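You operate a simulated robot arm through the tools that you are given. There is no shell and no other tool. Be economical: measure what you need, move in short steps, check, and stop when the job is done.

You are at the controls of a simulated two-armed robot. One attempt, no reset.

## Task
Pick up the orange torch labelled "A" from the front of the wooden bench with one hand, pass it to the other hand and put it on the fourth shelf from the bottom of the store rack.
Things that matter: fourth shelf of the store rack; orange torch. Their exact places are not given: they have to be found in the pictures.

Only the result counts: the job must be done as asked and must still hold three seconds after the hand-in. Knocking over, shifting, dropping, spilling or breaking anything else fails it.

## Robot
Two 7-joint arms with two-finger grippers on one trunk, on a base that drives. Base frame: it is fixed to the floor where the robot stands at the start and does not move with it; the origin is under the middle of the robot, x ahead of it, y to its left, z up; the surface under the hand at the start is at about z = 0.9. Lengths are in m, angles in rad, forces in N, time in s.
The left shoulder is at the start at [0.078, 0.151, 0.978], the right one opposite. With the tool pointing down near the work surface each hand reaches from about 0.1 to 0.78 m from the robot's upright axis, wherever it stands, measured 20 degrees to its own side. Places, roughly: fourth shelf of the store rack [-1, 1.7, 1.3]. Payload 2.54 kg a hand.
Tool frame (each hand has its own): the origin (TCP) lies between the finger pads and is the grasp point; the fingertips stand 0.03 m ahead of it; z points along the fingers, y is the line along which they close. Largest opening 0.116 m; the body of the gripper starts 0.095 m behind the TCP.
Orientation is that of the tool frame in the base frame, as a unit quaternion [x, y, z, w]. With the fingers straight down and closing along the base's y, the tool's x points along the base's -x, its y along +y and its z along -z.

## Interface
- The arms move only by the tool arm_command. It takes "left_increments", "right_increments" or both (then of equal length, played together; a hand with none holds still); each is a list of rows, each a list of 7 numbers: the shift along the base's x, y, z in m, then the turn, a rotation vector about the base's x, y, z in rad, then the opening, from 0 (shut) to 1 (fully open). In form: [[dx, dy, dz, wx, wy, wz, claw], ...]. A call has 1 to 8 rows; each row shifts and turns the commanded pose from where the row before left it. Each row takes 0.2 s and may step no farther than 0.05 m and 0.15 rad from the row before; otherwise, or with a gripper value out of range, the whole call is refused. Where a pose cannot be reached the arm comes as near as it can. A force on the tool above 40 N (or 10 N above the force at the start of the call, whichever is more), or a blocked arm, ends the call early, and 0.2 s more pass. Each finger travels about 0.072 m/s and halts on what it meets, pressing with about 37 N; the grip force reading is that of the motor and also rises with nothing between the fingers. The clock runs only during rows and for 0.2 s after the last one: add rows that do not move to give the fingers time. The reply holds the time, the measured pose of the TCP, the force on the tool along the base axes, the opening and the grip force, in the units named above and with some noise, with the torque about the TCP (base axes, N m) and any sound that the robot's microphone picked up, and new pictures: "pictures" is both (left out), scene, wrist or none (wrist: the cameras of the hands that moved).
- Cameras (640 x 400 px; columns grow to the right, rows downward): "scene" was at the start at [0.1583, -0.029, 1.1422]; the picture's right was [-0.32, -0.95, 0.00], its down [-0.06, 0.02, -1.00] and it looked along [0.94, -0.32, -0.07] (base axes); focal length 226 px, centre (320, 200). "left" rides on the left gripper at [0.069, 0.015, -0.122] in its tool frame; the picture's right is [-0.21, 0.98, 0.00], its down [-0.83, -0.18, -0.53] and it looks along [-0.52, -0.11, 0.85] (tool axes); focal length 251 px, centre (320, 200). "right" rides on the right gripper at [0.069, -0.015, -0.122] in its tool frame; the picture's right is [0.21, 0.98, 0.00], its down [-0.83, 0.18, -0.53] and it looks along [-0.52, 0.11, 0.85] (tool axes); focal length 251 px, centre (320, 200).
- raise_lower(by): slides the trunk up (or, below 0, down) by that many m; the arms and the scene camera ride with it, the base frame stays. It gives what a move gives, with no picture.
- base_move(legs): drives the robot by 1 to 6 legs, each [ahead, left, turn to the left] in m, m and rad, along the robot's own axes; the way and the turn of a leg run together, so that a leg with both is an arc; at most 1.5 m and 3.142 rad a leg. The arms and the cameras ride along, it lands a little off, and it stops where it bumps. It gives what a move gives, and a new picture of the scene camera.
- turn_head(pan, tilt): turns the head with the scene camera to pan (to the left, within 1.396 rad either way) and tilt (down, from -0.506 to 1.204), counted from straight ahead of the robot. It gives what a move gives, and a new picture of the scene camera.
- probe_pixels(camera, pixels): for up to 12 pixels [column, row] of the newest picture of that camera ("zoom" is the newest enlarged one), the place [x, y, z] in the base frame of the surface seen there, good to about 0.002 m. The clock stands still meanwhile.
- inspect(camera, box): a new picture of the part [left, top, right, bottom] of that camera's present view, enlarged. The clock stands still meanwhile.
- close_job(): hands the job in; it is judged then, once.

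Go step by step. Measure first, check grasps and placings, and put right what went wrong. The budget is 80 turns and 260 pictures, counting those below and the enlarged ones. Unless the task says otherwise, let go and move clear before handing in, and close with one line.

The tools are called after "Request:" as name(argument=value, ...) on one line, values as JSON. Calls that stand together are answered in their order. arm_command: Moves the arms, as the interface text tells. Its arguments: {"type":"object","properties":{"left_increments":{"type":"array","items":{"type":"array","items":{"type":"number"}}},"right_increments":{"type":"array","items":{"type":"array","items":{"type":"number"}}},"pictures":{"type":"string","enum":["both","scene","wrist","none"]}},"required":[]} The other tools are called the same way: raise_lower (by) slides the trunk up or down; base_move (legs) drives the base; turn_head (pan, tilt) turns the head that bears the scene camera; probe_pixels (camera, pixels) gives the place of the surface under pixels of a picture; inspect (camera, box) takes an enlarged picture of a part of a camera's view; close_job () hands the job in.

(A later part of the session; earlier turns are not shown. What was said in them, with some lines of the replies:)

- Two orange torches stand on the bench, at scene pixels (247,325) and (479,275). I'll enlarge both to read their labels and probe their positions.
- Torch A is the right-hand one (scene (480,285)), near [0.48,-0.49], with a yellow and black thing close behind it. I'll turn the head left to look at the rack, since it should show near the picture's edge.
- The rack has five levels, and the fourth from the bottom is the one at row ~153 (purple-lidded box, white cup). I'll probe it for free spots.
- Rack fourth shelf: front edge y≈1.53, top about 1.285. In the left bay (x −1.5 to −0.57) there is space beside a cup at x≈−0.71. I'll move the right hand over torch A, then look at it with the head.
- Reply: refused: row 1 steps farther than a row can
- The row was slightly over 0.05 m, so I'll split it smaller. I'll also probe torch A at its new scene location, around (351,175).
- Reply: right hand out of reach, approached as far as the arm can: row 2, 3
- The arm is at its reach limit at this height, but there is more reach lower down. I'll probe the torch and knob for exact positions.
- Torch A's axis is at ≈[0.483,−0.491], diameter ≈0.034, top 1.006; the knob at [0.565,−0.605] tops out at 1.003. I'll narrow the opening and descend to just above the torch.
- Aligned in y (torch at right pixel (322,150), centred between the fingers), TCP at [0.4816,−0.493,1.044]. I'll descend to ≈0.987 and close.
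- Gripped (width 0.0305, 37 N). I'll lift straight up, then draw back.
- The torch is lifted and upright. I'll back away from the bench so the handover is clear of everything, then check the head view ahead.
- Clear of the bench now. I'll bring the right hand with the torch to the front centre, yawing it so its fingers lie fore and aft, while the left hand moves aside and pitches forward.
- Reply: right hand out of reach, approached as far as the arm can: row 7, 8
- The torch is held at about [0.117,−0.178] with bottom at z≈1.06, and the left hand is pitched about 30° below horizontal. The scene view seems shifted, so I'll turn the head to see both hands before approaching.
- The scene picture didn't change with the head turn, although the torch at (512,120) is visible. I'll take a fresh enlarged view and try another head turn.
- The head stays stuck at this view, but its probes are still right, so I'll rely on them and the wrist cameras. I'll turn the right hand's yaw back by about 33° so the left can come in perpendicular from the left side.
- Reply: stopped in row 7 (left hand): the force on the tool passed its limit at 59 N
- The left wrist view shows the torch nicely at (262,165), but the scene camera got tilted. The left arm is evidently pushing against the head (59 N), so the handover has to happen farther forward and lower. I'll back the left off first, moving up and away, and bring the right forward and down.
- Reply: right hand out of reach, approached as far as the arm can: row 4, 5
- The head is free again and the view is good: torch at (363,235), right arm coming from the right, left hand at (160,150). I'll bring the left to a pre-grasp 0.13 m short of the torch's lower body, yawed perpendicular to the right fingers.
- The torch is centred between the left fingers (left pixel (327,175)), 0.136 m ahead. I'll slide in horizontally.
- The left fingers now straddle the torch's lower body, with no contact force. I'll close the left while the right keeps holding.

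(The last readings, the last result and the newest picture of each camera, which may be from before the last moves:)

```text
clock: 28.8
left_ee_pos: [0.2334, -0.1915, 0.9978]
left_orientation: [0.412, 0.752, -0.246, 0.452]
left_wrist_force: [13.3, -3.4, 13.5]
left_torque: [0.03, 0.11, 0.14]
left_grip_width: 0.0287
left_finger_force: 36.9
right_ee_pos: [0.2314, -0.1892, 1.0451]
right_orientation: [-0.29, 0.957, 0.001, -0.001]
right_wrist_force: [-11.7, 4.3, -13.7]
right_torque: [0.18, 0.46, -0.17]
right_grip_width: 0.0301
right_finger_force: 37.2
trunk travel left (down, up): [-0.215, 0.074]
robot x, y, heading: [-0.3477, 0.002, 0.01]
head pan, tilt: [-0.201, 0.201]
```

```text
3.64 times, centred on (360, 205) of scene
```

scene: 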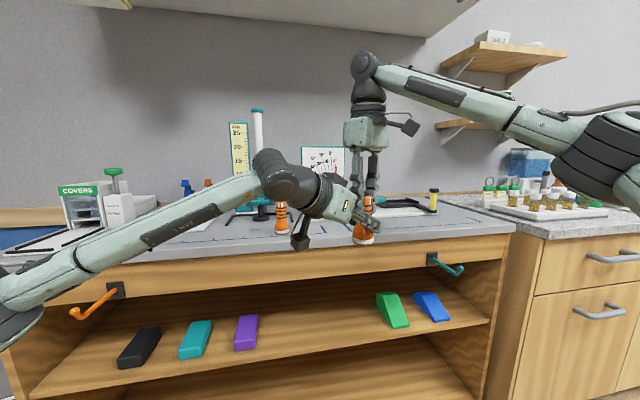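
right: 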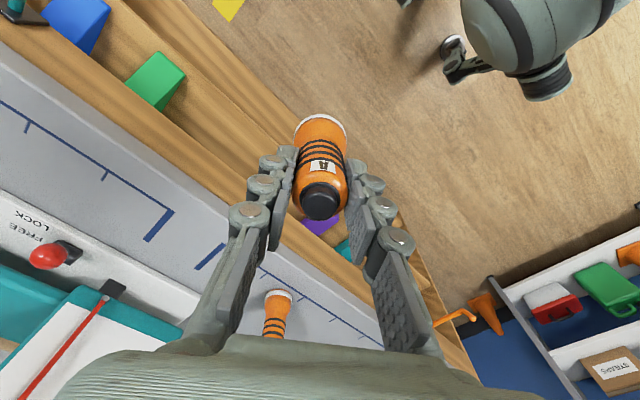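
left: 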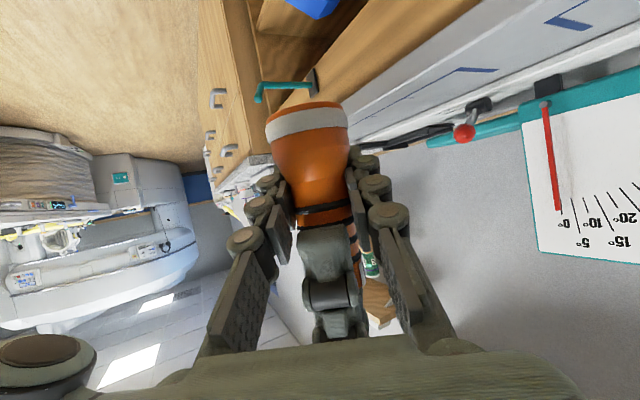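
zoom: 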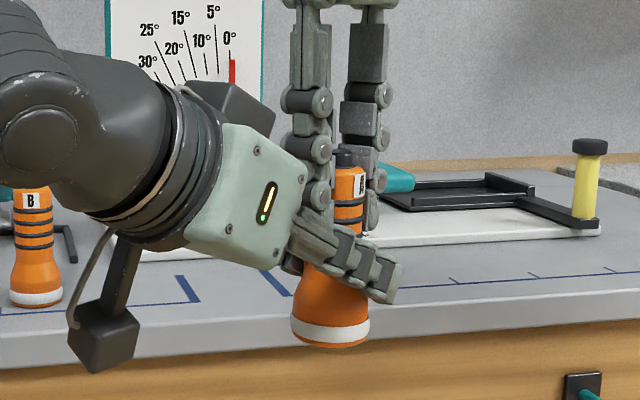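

Both hands hold it (left width 0.0287, 37 N). The right rear finger is close to the left palm, so I'll open the right only slightly and then raise it straight up.

Request:
arm_command(right_increments=[[0, 0, 0, 0, 0, 0, 0.33], [0, 0, 0, 0, 0, 0, 0.37], [0, 0, 0, 0, 0, 0, 0.37]], pictures="scene")

Request:
inspect(camera="right", box=[200, 80, 460, 280])

```text
clock: 29.6
left_ee_pos: [0.2317, -0.1929, 0.9964]
left_orientation: [0.414, 0.753, -0.247, 0.449]
left_wrist_force: [0.6, 1.1, -0.8]
left_torque: [0.02, 0.02, 0.0]
left_grip_width: 0.0283
left_finger_force: 36.7
right_ee_pos: [0.2328, -0.1902, 1.0464]
right_orientation: [-0.29, 0.957, 0.0, 0.001]
right_wrist_force: [0.9, 0.7, 0.1]
right_torque: [0.02, 0.02, 0.0]
right_grip_width: 0.043
right_finger_force: 0.1
trunk travel left (down, up): [-0.215, 0.074]
robot x, y, heading: [-0.3444, 0.0003, 0.01]
head pan, tilt: [-0.201, 0.201]
```

scene: 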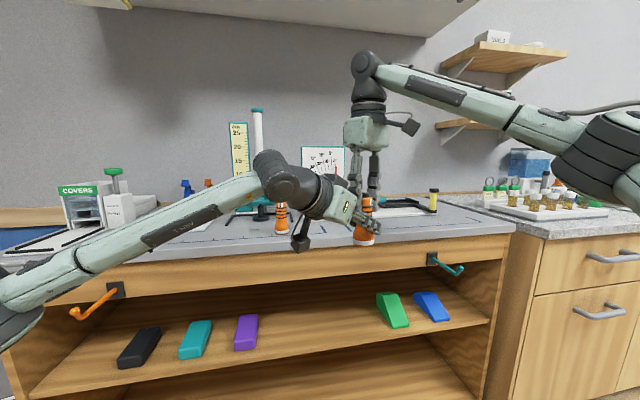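

```text
2.00 times, centred on (330, 180) of right
```

zoom: 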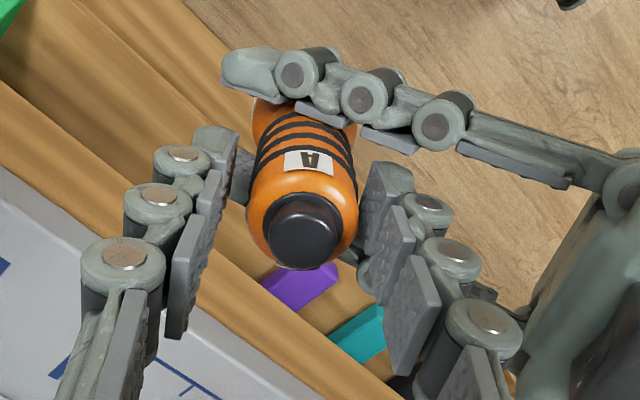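

The right pads are free (gaps on both sides in the zoom), forces are near zero, and the left holds it alone. I'll raise the right hand straight up and then out to the right.

Request:
arm_command(right_increments=[[0, 0, 0.02, 0, 0, 0, 0.37], [0, 0, 0.03, 0, 0, 0, 0.37], [0, 0, 0.03, 0, 0, 0, 0.37], [-0.01, -0.03, 0.02, 0, 0, 0, 0.37], [-0.02, -0.045, 0, 0, 0, 0, 0.37], [-0.02, -0.045, 0, 0, 0, 0, 0.37], [-0.02, -0.045, 0, 0, 0, 0, 0.37]], pictures="both")

```text
clock: 31.1
left_ee_pos: [0.2316, -0.1944, 0.9973]
left_orientation: [0.413, 0.753, -0.246, 0.449]
left_wrist_force: [-0.4, 0.4, 0.4]
left_torque: [0.01, 0.01, 0.01]
left_grip_width: 0.0283
left_finger_force: 37.4
right_ee_pos: [0.1345, -0.3759, 1.1247]
right_orientation: [-0.29, 0.957, 0.0, -0.001]
right_wrist_force: [-0.4, 0.0, 0.2]
right_torque: [0.02, 0.0, 0.01]
right_grip_width: 0.0428
right_finger_force: 0.0
right hand out of reach, approached as far as the arm can: row 1, 2, 3
trunk travel left (down, up): [-0.215, 0.074]
robot x, y, heading: [-0.3394, -0.0008, 0.008]
head pan, tilt: [-0.201, 0.201]
```

scene: 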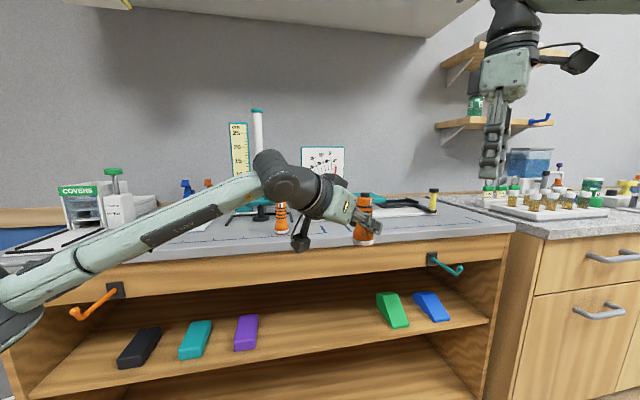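
right: 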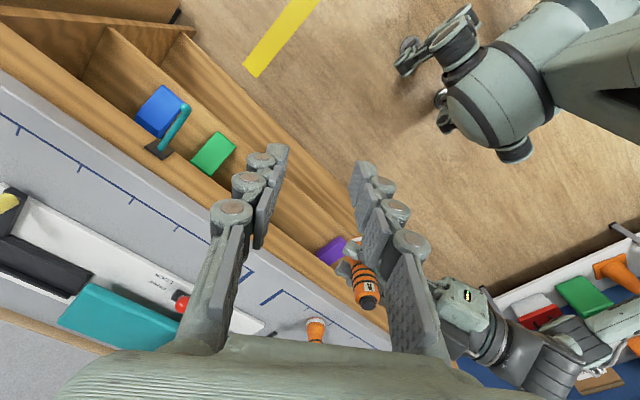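

Handover done: the left holds the torch (37 N) and the right is clear. I'll move the left to a straight-ahead carry pose and tuck the right back.

Request:
arm_command(left_increments=[[-0.01, 0.039, 0.019, 0, 0, 0.123, 0], [-0.01, 0.039, 0.019, 0, 0, 0.123, 0], [-0.01, 0.039, 0.019, 0, 0, 0.123, 0], [-0.01, 0.039, 0.019, 0, 0, 0.123, 0], [-0.01, 0.039, 0.019, 0, 0, 0.123, 0], [-0.01, 0.039, 0.019, 0, 0, 0.123, 0], [-0.01, 0.039, 0.019, 0, 0, 0.123, 0], [-0.01, 0.039, 0.019, 0, 0, 0.123, 0]], right_increments=[[-0.025, -0.006, -0.01, 0, 0, -0.07, 0.37], [-0.025, -0.006, -0.01, 0, 0, -0.07, 0.37], [-0.025, -0.006, -0.01, 0, 0, -0.07, 0.37], [-0.025, -0.006, -0.01, 0, 0, -0.07, 0.37], [-0.025, -0.006, -0.01, 0, 0, -0.07, 0.37], [-0.025, -0.006, -0.01, 0, 0, -0.07, 0.37], [-0.025, -0.006, -0.01, 0, 0, -0.07, 0.37], [-0.025, -0.006, -0.01, 0, 0, -0.07, 0.37]], pictures="both")

```text
clock: 33.0
left_ee_pos: [0.1493, 0.122, 1.1494]
left_orientation: [0.007, 0.859, -0.004, 0.512]
left_wrist_force: [0.6, -0.4, -1.3]
left_torque: [0.04, -0.02, 0.0]
left_grip_width: 0.0288
left_finger_force: 36.6
right_ee_pos: [-0.067, -0.4254, 1.0448]
right_orientation: [-0.011, 1.0, 0.0, 0.0]
right_wrist_force: [-0.4, 0.6, 0.3]
right_torque: [-0.01, 0.0, 0.01]
right_grip_width: 0.0428
right_finger_force: 0.1
trunk travel left (down, up): [-0.215, 0.074]
robot x, y, heading: [-0.3462, 0.0034, 0.005]
head pan, tilt: [-0.201, 0.201]
```

scene: 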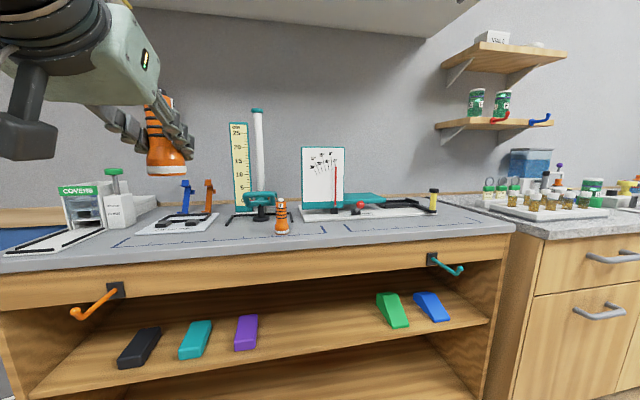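
right: 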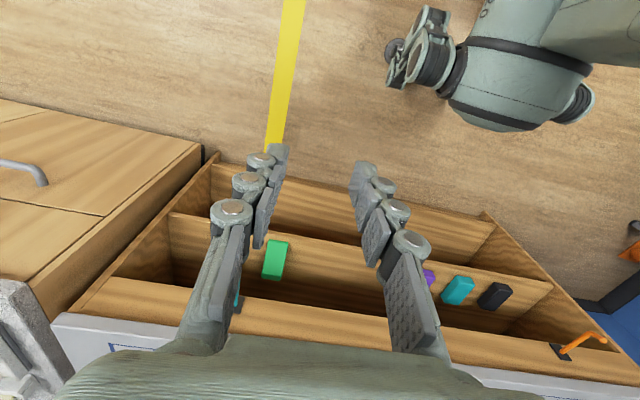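
left: 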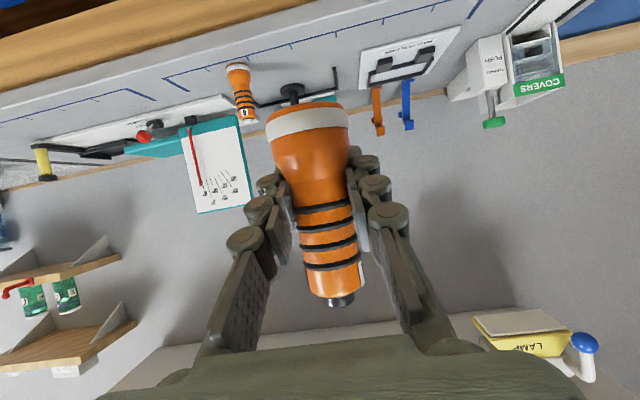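

The torch is upright and firmly held. I'll turn 90° left in place to face the rack, with all parts staying short of the bench, and straighten the head.

Request:
base_move(legs=[[0, 0, 0.78], [0, 0, 0.785]])

Request:
turn_head(pan=0.5, tilt=0.1)

```text
clock: 37.6
left_ee_pos: [-0.4686, 0.4924, 1.1468]
left_orientation: [-0.604, 0.611, 0.36, 0.364]
left_wrist_force: [0.8, -0.1, -1.1]
left_torque: [0.03, -0.02, 0.01]
left_grip_width: 0.0288
left_finger_force: 36.8
right_ee_pos: [0.0784, 0.279, 1.0443]
right_orientation: [0.719, -0.695, 0.0, -0.001]
right_wrist_force: [-0.1, -0.7, 0.2]
right_torque: [-0.01, -0.01, -0.01]
right_grip_width: 0.0429
right_finger_force: 0.0
trunk travel left (down, up): [-0.215, 0.074]
robot x, y, heading: [-0.345, -0.0049, 1.58]
head pan, tilt: [-0.201, 0.201]
```

scene: 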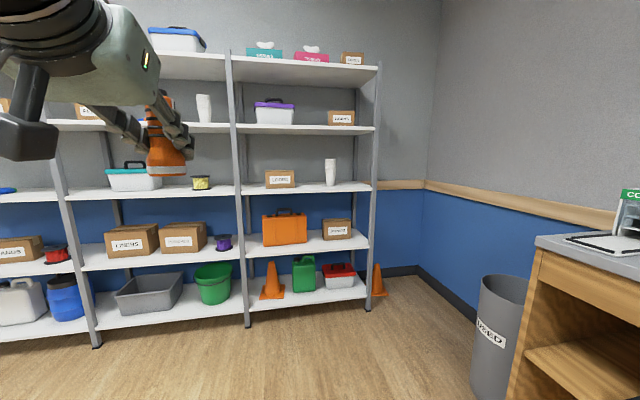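

```text
clock: 38.7
left_ee_pos: [-0.468, 0.4931, 1.1489]
left_orientation: [-0.603, 0.611, 0.36, 0.364]
left_wrist_force: [-0.6, 0.7, -1.3]
left_torque: [0.01, 0.03, -0.01]
left_grip_width: 0.0283
left_finger_force: 37.5
right_ee_pos: [0.0809, 0.2797, 1.0454]
right_orientation: [0.719, -0.695, 0.0, 0.0]
right_wrist_force: [-0.2, 0.4, -1.2]
right_torque: [0.0, -0.02, -0.01]
right_grip_width: 0.0429
right_finger_force: 0.1
trunk travel left (down, up): [-0.215, 0.074]
robot x, y, heading: [-0.3422, 0.0021, 1.582]
head pan, tilt: [0.499, 0.099]
```

scene: 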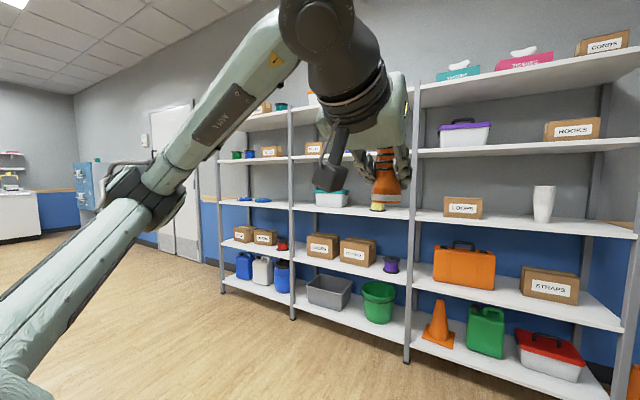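

The rack has three bays, and the middle one is centred near x≈−1. Its fourth shelf carries the "FELTS" box and the cup. The floor is clear, so I'll strafe left and go ahead partway, then raise the trunk.

Request:
base_move(legs=[[0, 0.42, 0], [0.6, 0, 0]])

Request:
raise_lower(by=0.074)

Request:
turn_head(pan=0.0, tilt=-0.1)

```text
clock: 46.4
left_ee_pos: [-0.9011, 1.092, 1.1483]
left_orientation: [-0.601, 0.614, 0.358, 0.365]
left_wrist_force: [0.2, -0.2, -1.0]
left_torque: [0.03, -0.02, -0.01]
left_grip_width: 0.0285
left_finger_force: 37.1
right_ee_pos: [-0.3545, 0.8755, 1.045]
right_orientation: [0.717, -0.698, 0.0, 0.0]
right_wrist_force: [-1.0, -0.4, -0.3]
right_torque: [-0.02, 0.0, 0.0]
right_grip_width: 0.0428
right_finger_force: 0.1
trunk travel left (down, up): [-0.215, 0.074]
robot x, y, heading: [-0.7759, 0.6, 1.582]
head pan, tilt: [0.499, 0.099]
```

scene: 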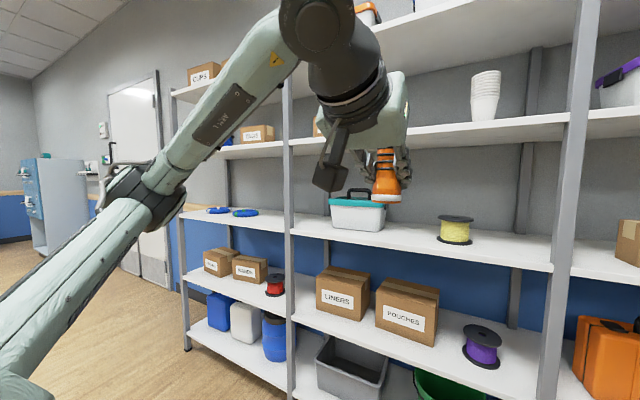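

```text
clock: 47.5
left_ee_pos: [-0.901, 1.0919, 1.2229]
left_orientation: [-0.602, 0.613, 0.358, 0.365]
left_wrist_force: [0.5, 0.4, -1.9]
left_torque: [0.04, 0.0, 0.03]
left_grip_width: 0.0289
left_finger_force: 37.0
right_ee_pos: [-0.3539, 0.8762, 1.1197]
right_orientation: [0.717, -0.697, 0.0, 0.0]
right_wrist_force: [-0.3, -0.3, -0.4]
right_torque: [0.01, 0.02, 0.03]
right_grip_width: 0.043
right_finger_force: 0.0
trunk travel left (down, up): [-0.289, 0.0]
robot x, y, heading: [-0.776, 0.5982, 1.579]
head pan, tilt: [0.499, 0.099]
```

```text
clock: 48.4
left_ee_pos: [-0.9004, 1.0912, 1.2227]
left_orientation: [-0.601, 0.613, 0.358, 0.366]
left_wrist_force: [0.3, 0.1, -1.1]
left_torque: [0.02, -0.01, 0.0]
left_grip_width: 0.0285
left_finger_force: 36.2
right_ee_pos: [-0.353, 0.8765, 1.1196]
right_orientation: [0.717, -0.697, 0.0, 0.0]
right_wrist_force: [-0.9, 0.2, 0.5]
right_torque: [0.01, 0.0, -0.02]
right_grip_width: 0.0429
right_finger_force: 0.0
trunk travel left (down, up): [-0.289, 0.0]
robot x, y, heading: [-0.7769, 0.597, 1.582]
head pan, tilt: [0.0, -0.099]
```

scene: 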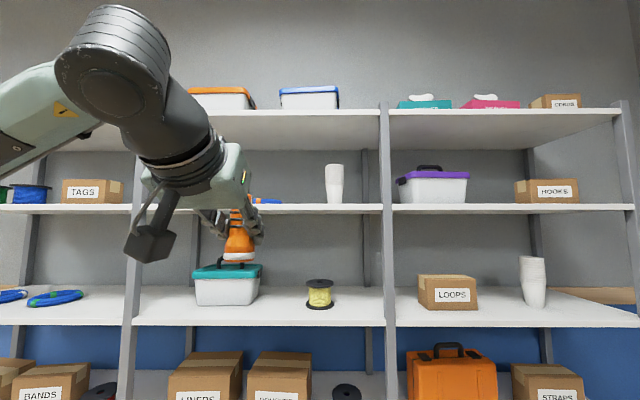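

The middle bay's fourth shelf is at row ~209, with an orange and blue item at (265,202) and the cup at (335,185). I'll probe them and the free space between.

Request:
probe_pixels(camera="scene", pixels=[[300, 208], [300, 213], [265, 201], [277, 202], [258, 199], [328, 200], [343, 200], [335, 180], [300, 116], [300, 142], [385, 250], [300, 195]])

Request:
inspect(camera="scene", box=[130, 140, 390, 300])

Request:
inspect(camera="left", box=[0, 0, 640, 400])

```text
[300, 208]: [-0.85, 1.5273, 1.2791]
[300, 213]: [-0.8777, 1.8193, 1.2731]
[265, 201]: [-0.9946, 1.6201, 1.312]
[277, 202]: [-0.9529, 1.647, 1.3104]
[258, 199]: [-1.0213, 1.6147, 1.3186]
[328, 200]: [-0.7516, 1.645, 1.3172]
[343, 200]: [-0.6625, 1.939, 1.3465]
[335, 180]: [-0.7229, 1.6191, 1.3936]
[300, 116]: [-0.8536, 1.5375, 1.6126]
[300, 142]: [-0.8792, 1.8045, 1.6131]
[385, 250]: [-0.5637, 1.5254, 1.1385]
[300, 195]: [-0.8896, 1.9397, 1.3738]
```

```text
2.46 times, centred on (260, 220) of scene
```

zoom: 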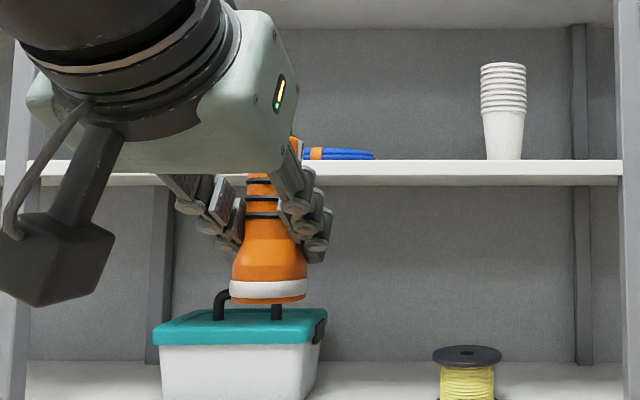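

```text
1.00 times, centred on (320, 200) of left (not enlarged: the box is as wide or as high as the picture)
```

zoom: 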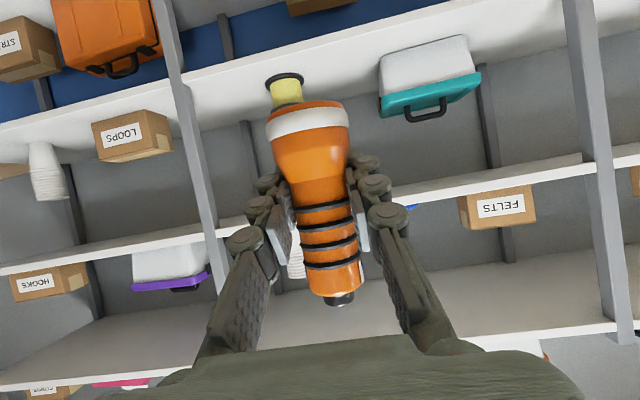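

The gap runs from the blue item's right end (x≈−0.93) to the cup (x≈−0.755), and the shelf edge is y=1.527 with its top ≈1.289. I'll raise the torch to z≈1.36 and shift it to x≈−0.845, checking the torch bottom afterwards.

Request:
arm_command(left_increments=[[0.014, 0, 0.034, 0, 0, 0, 0], [0.014, 0, 0.034, 0, 0, 0, 0], [0.014, 0, 0.034, 0, 0, 0, 0], [0.013, 0, 0.04, 0, 0, 0, 0], [0, 0, 0, 0, 0, 0, 0]], pictures="scene")

```text
clock: 49.6
left_ee_pos: [-0.8436, 1.0908, 1.3636]
left_orientation: [-0.602, 0.613, 0.359, 0.365]
left_wrist_force: [-0.7, 0.9, -0.9]
left_torque: [0.02, -0.03, 0.0]
left_grip_width: 0.0285
left_finger_force: 37.4
right_ee_pos: [-0.354, 0.8757, 1.1181]
right_orientation: [0.717, -0.698, 0.0, -0.001]
right_wrist_force: [-0.6, 0.2, -0.8]
right_torque: [-0.01, 0.01, 0.01]
right_grip_width: 0.0428
right_finger_force: 0.1
trunk travel left (down, up): [-0.289, 0.0]
robot x, y, heading: [-0.7789, 0.5961, 1.579]
head pan, tilt: [0.0, -0.099]
```

scene: 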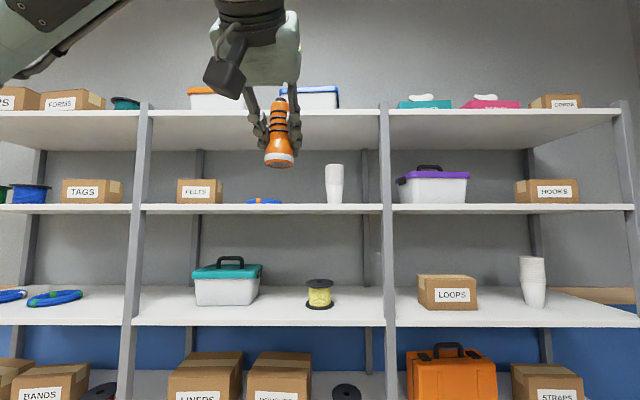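

The torch is raised and the gap between the blue item (265,201) and cup (335,185) is clear. I'll probe the torch bottom and shelf top edge.

Request:
inspect(camera="scene", box=[230, 80, 360, 220])

Request:
probe_pixels(camera="scene", pixels=[[279, 166], [279, 155], [279, 130], [279, 108], [300, 205], [300, 204], [300, 206], [281, 202], [248, 202]])

```text
2.86 times, centred on (295, 150) of scene
```

zoom: 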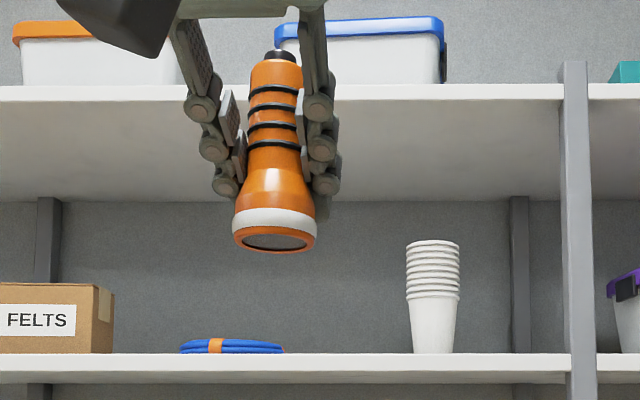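

```text
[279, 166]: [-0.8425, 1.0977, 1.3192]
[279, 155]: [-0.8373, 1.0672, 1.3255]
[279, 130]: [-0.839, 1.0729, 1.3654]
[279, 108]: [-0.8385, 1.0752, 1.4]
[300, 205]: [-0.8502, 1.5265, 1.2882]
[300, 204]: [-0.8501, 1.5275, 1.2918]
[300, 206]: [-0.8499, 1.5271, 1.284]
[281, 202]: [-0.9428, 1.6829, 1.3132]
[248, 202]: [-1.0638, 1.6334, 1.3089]
```

Torch bottom is at 1.319, clear of the shelf top at ≈1.292, and upright. I'll drive ahead 0.38 m, stopping just short of the edge.

Request:
base_move(legs=[[0.38, 0, 0]])

```text
clock: 52.0
left_ee_pos: [-0.8443, 1.467, 1.3624]
left_orientation: [-0.601, 0.614, 0.359, 0.365]
left_wrist_force: [-0.2, 0.0, -1.2]
left_torque: [-0.02, -0.02, 0.0]
left_grip_width: 0.0286
left_finger_force: 37.3
right_ee_pos: [-0.3556, 1.2519, 1.1182]
right_orientation: [0.716, -0.699, 0.0, 0.001]
right_wrist_force: [0.5, -0.3, -0.6]
right_torque: [-0.02, -0.01, 0.02]
right_grip_width: 0.0429
right_finger_force: 0.0
trunk travel left (down, up): [-0.289, 0.0]
robot x, y, heading: [-0.7824, 0.9766, 1.572]
head pan, tilt: [0.0, -0.099]
```

scene: 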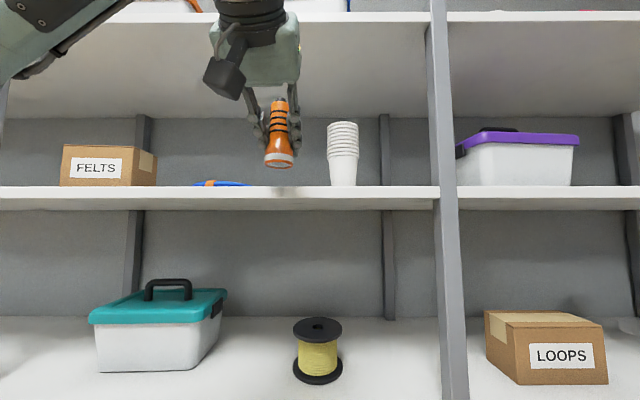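

Well aligned: torch at (279,150), cup at (342,155), blue item at (215,184). I'll extend the left hand 0.13 m over the shelf.

Request:
arm_command(left_increments=[[0, 0.033, 0, 0, 0, 0, 0], [0, 0.033, 0, 0, 0, 0, 0], [0, 0.033, 0, 0, 0, 0, 0], [0, 0.033, 0, 0, 0, 0, 0], [0, 0, 0, 0, 0, 0, 0]], pictures="both")

```text
clock: 53.2
left_ee_pos: [-0.8458, 1.5985, 1.3652]
left_orientation: [-0.6, 0.614, 0.359, 0.366]
left_wrist_force: [-0.3, -0.6, -2.6]
left_torque: [0.01, 0.03, 0.0]
left_grip_width: 0.0285
left_finger_force: 37.1
right_ee_pos: [-0.3556, 1.2502, 1.1203]
right_orientation: [0.716, -0.698, 0.0, 0.001]
right_wrist_force: [-0.1, 0.3, 0.1]
right_torque: [0.03, 0.01, 0.01]
right_grip_width: 0.0432
right_finger_force: 0.1
trunk travel left (down, up): [-0.289, 0.0]
robot x, y, heading: [-0.7806, 0.9793, 1.577]
head pan, tilt: [0.0, -0.099]
```

scene: 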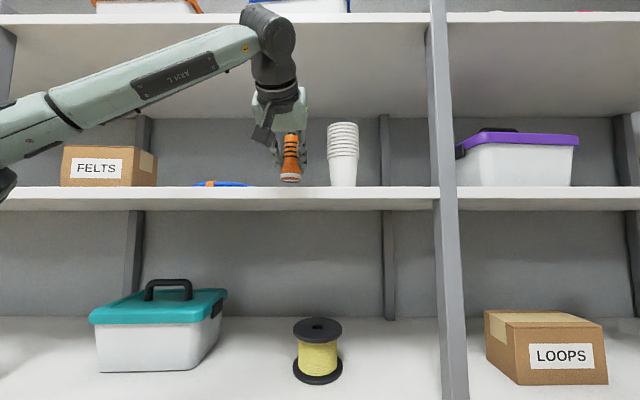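
left: 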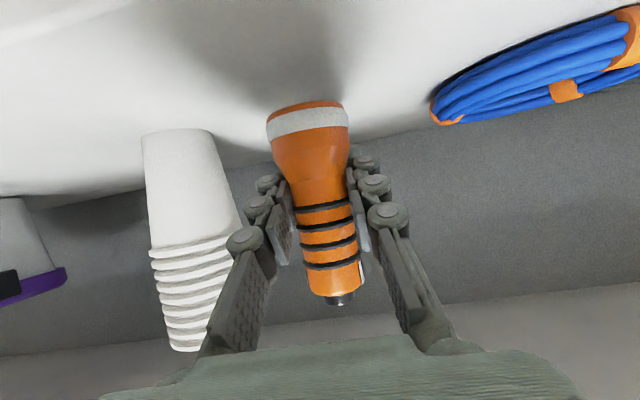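

The torch is over the shelf between cup and coil. I'll probe the shelf top through the left camera, and the torch bottom and cup clearances.

Request:
probe_pixels(camera="left", pixels=[[380, 60], [200, 60], [300, 104], [437, 122], [225, 170], [240, 220], [250, 245], [390, 215]])

```text
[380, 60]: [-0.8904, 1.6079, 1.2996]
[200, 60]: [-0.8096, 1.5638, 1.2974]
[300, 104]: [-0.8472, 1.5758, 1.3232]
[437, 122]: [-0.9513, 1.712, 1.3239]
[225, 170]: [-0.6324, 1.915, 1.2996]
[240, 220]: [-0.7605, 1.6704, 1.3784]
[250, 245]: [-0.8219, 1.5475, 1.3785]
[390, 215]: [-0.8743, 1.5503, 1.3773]
```

Shelf top is 1.298 and torch bottom about 1.320. I'll lower by 0.02 in small steps, watching for contact.

Request:
arm_command(left_increments=[[0, 0, -0.01, 0, 0, 0, 0], [0, 0, -0.006, 0, 0, 0, 0], [0, 0, -0.003, 0, 0, 0, 0], [0, 0, 0, 0, 0, 0, 0]], pictures="wrist")

```text
clock: 54.2
left_ee_pos: [-0.8451, 1.5982, 1.3437]
left_orientation: [-0.6, 0.615, 0.358, 0.367]
left_wrist_force: [0.6, -0.1, -1.0]
left_torque: [-0.01, 0.0, 0.01]
left_grip_width: 0.0283
left_finger_force: 36.9
right_ee_pos: [-0.3544, 1.2512, 1.119]
right_orientation: [0.715, -0.699, -0.001, 0.0]
right_wrist_force: [0.0, 0.9, -0.2]
right_torque: [0.0, -0.03, 0.07]
right_grip_width: 0.0429
right_finger_force: 0.0
trunk travel left (down, up): [-0.289, 0.0]
robot x, y, heading: [-0.7801, 0.9737, 1.577]
head pan, tilt: [0.0, -0.099]
```

left: 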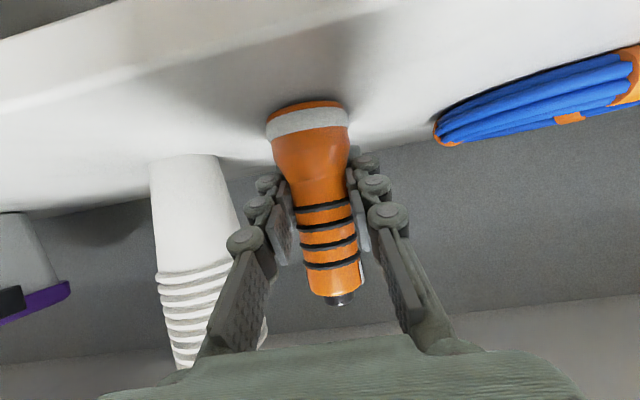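

No contact yet (force −1 N). I'll go down in 1.5 mm steps.

Request:
arm_command(left_increments=[[0, 0, -0.0015, 0, 0, 0, 0], [0, 0, -0.0015, 0, 0, 0, 0], [0, 0, 0, 0, 0, 0, 0]], pictures="none")

Request:
inspect(camera="scene", box=[250, 110, 370, 210])

```text
clock: 55.0
left_ee_pos: [-0.8445, 1.5981, 1.3426]
left_orientation: [-0.6, 0.613, 0.359, 0.367]
left_wrist_force: [1.0, 2.9, 5.6]
left_torque: [0.23, -0.07, -0.01]
left_grip_width: 0.0284
left_finger_force: 37.5
right_ee_pos: [-0.3559, 1.2506, 1.1192]
right_orientation: [0.716, -0.698, 0.0, 0.0]
right_wrist_force: [-0.3, 0.3, -0.4]
right_torque: [-0.04, -0.01, -0.04]
right_grip_width: 0.0429
right_finger_force: 0.1
trunk travel left (down, up): [-0.289, 0.0]
robot x, y, heading: [-0.7812, 0.9712, 1.578]
head pan, tilt: [0.0, -0.099]
```

```text
4.00 times, centred on (310, 160) of scene
```

zoom: 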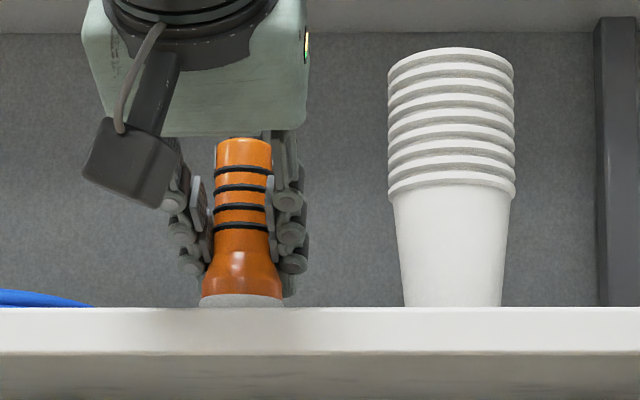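

Contact: the force rose about 6.6 N and the torch stands on the shelf. I'll open the left fingers modestly.

Request:
arm_command(left_increments=[[0, 0, 0, 0, 0, 0, 0.3], [0, 0, 0, 0, 0, 0, 0.45], [0, 0, 0, 0, 0, 0, 0.5], [0, 0, 0, 0, 0, 0, 0.5]], pictures="both")

```text
clock: 56.0
left_ee_pos: [-0.8452, 1.5995, 1.3419]
left_orientation: [-0.6, 0.614, 0.358, 0.366]
left_wrist_force: [0.0, 0.2, 1.0]
left_torque: [0.0, -0.04, -0.01]
left_grip_width: 0.0577
left_finger_force: 0.0
right_ee_pos: [-0.3556, 1.25, 1.1197]
right_orientation: [0.716, -0.698, 0.0, 0.0]
right_wrist_force: [0.0, 0.1, 0.3]
right_torque: [-0.01, 0.0, -0.01]
right_grip_width: 0.0428
right_finger_force: 0.1
trunk travel left (down, up): [-0.289, 0.0]
robot x, y, heading: [-0.7772, 0.9705, 1.578]
head pan, tilt: [0.0, -0.099]
```

scene: 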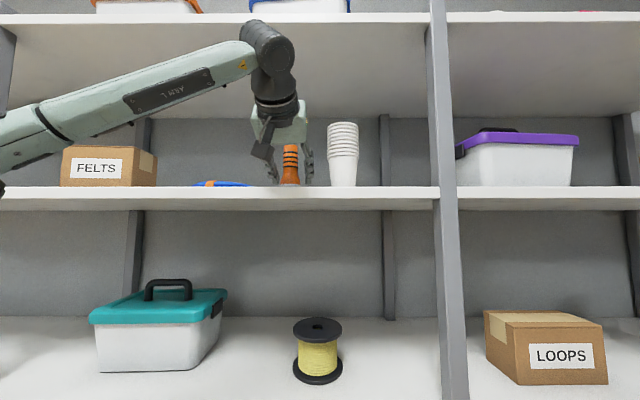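
left: 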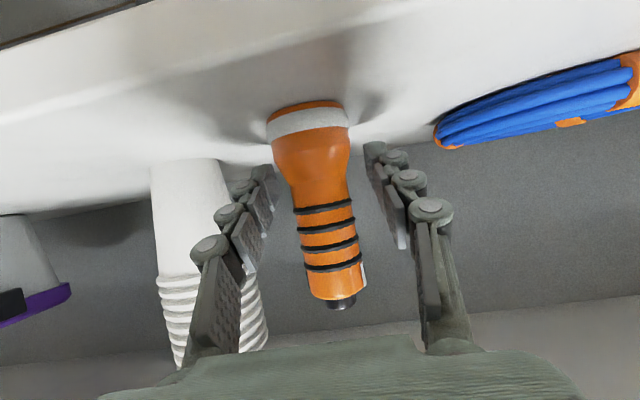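

Released with gaps on both sides, and the torch stands. I'll open a touch more and withdraw horizontally.

Request:
arm_command(left_increments=[[0, 0, 0, 0, 0, 0, 0.6], [0, -0.015, 0.0, 0, 0, 0, 0.6], [0, -0.03, 0.003, 0, 0, 0, 0.6], [0, -0.04, 0.005, 0, 0, 0, 0.6], [0, -0.045, 0.005, 0, 0, 0, 0.6], [0, -0.02, 0, 0, 0, 0, 0.6]], pictures="both")

Request:
base_move(legs=[[-0.3, 0, 0]])

Request:
inspect(camera="scene", box=[160, 100, 420, 262])

```text
clock: 57.4
left_ee_pos: [-0.8465, 1.4496, 1.3529]
left_orientation: [-0.601, 0.614, 0.358, 0.366]
left_wrist_force: [-0.9, -0.1, 0.2]
left_torque: [-0.02, 0.0, 0.03]
left_grip_width: 0.0695
left_finger_force: 0.1
right_ee_pos: [-0.3554, 1.2506, 1.1196]
right_orientation: [0.716, -0.698, 0.0, 0.0]
right_wrist_force: [0.8, -1.0, 0.3]
right_torque: [0.0, -0.02, 0.01]
right_grip_width: 0.0429
right_finger_force: 0.2
trunk travel left (down, up): [-0.289, 0.0]
robot x, y, heading: [-0.779, 0.9719, 1.575]
head pan, tilt: [0.0, -0.099]
```

scene: 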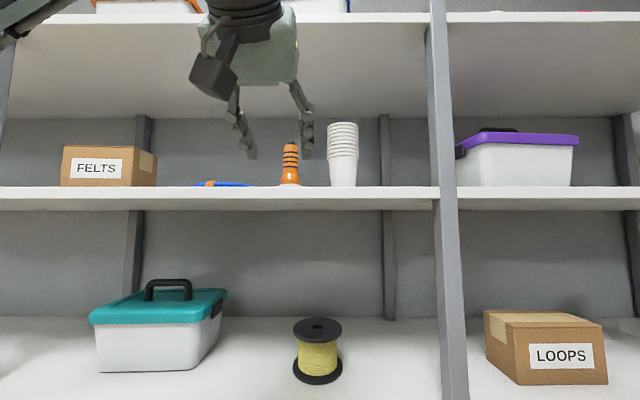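
left: 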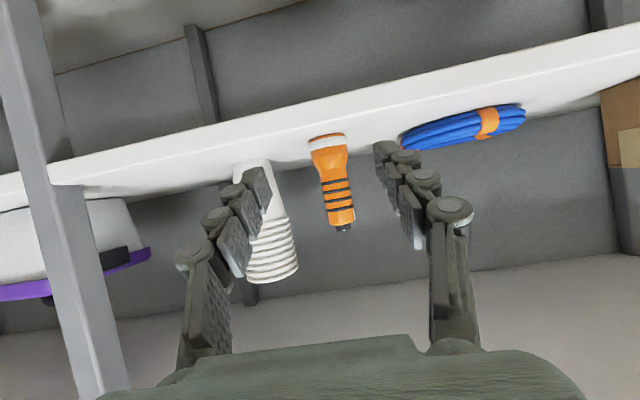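

```text
clock: 59.5
left_ee_pos: [-0.8451, 1.1444, 1.3538]
left_orientation: [-0.601, 0.613, 0.359, 0.366]
left_wrist_force: [-0.4, -1.3, 0.6]
left_torque: [-0.02, 0.0, -0.01]
left_grip_width: 0.0697
left_finger_force: 0.1
right_ee_pos: [-0.3544, 0.9473, 1.119]
right_orientation: [0.717, -0.697, 0.0, -0.001]
right_wrist_force: [-0.5, 0.0, -0.3]
right_torque: [0.02, 0.02, -0.03]
right_grip_width: 0.043
right_finger_force: 0.1
trunk travel left (down, up): [-0.289, 0.0]
robot x, y, heading: [-0.7781, 0.6669, 1.578]
head pan, tilt: [0.0, -0.099]
```

scene: 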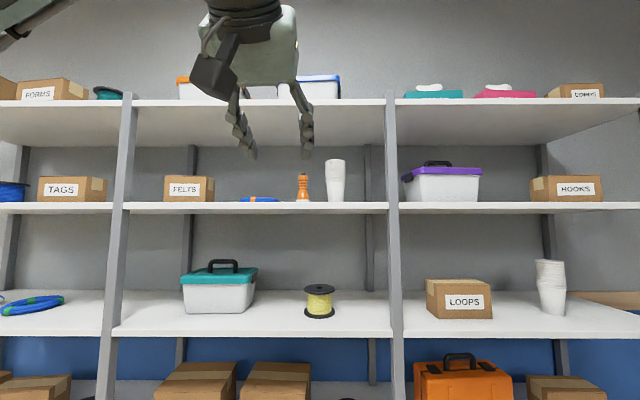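

```text
2.46 times, centred on (290, 181) of scene
```

zoom: 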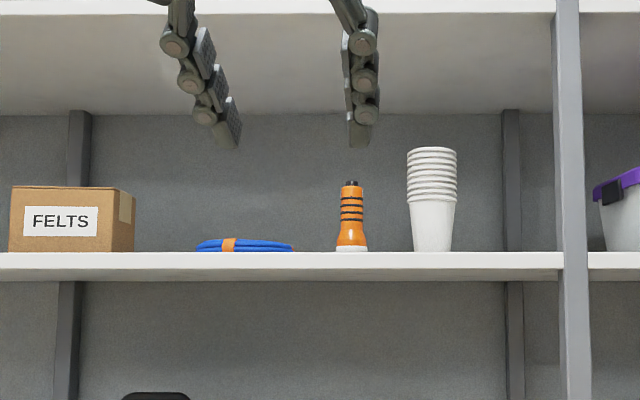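

The torch stands upright on the fourth shelf (zoom (351,220)), the cup and coil are undisturbed, and both hands are clear. I'll hand in now.

Request:
close_job()

```text
The job is handed in.
```

I picked torch A off the bench with the right hand, passed it to the left, and stood it upright on the fourth shelf of the store rack. It is in the middle bay, between the coil and the cups, and nothing else was moved. During the first handover try the left arm pushed against the robot's own head camera. I moved the hands forward, and the camera worked normally after that.
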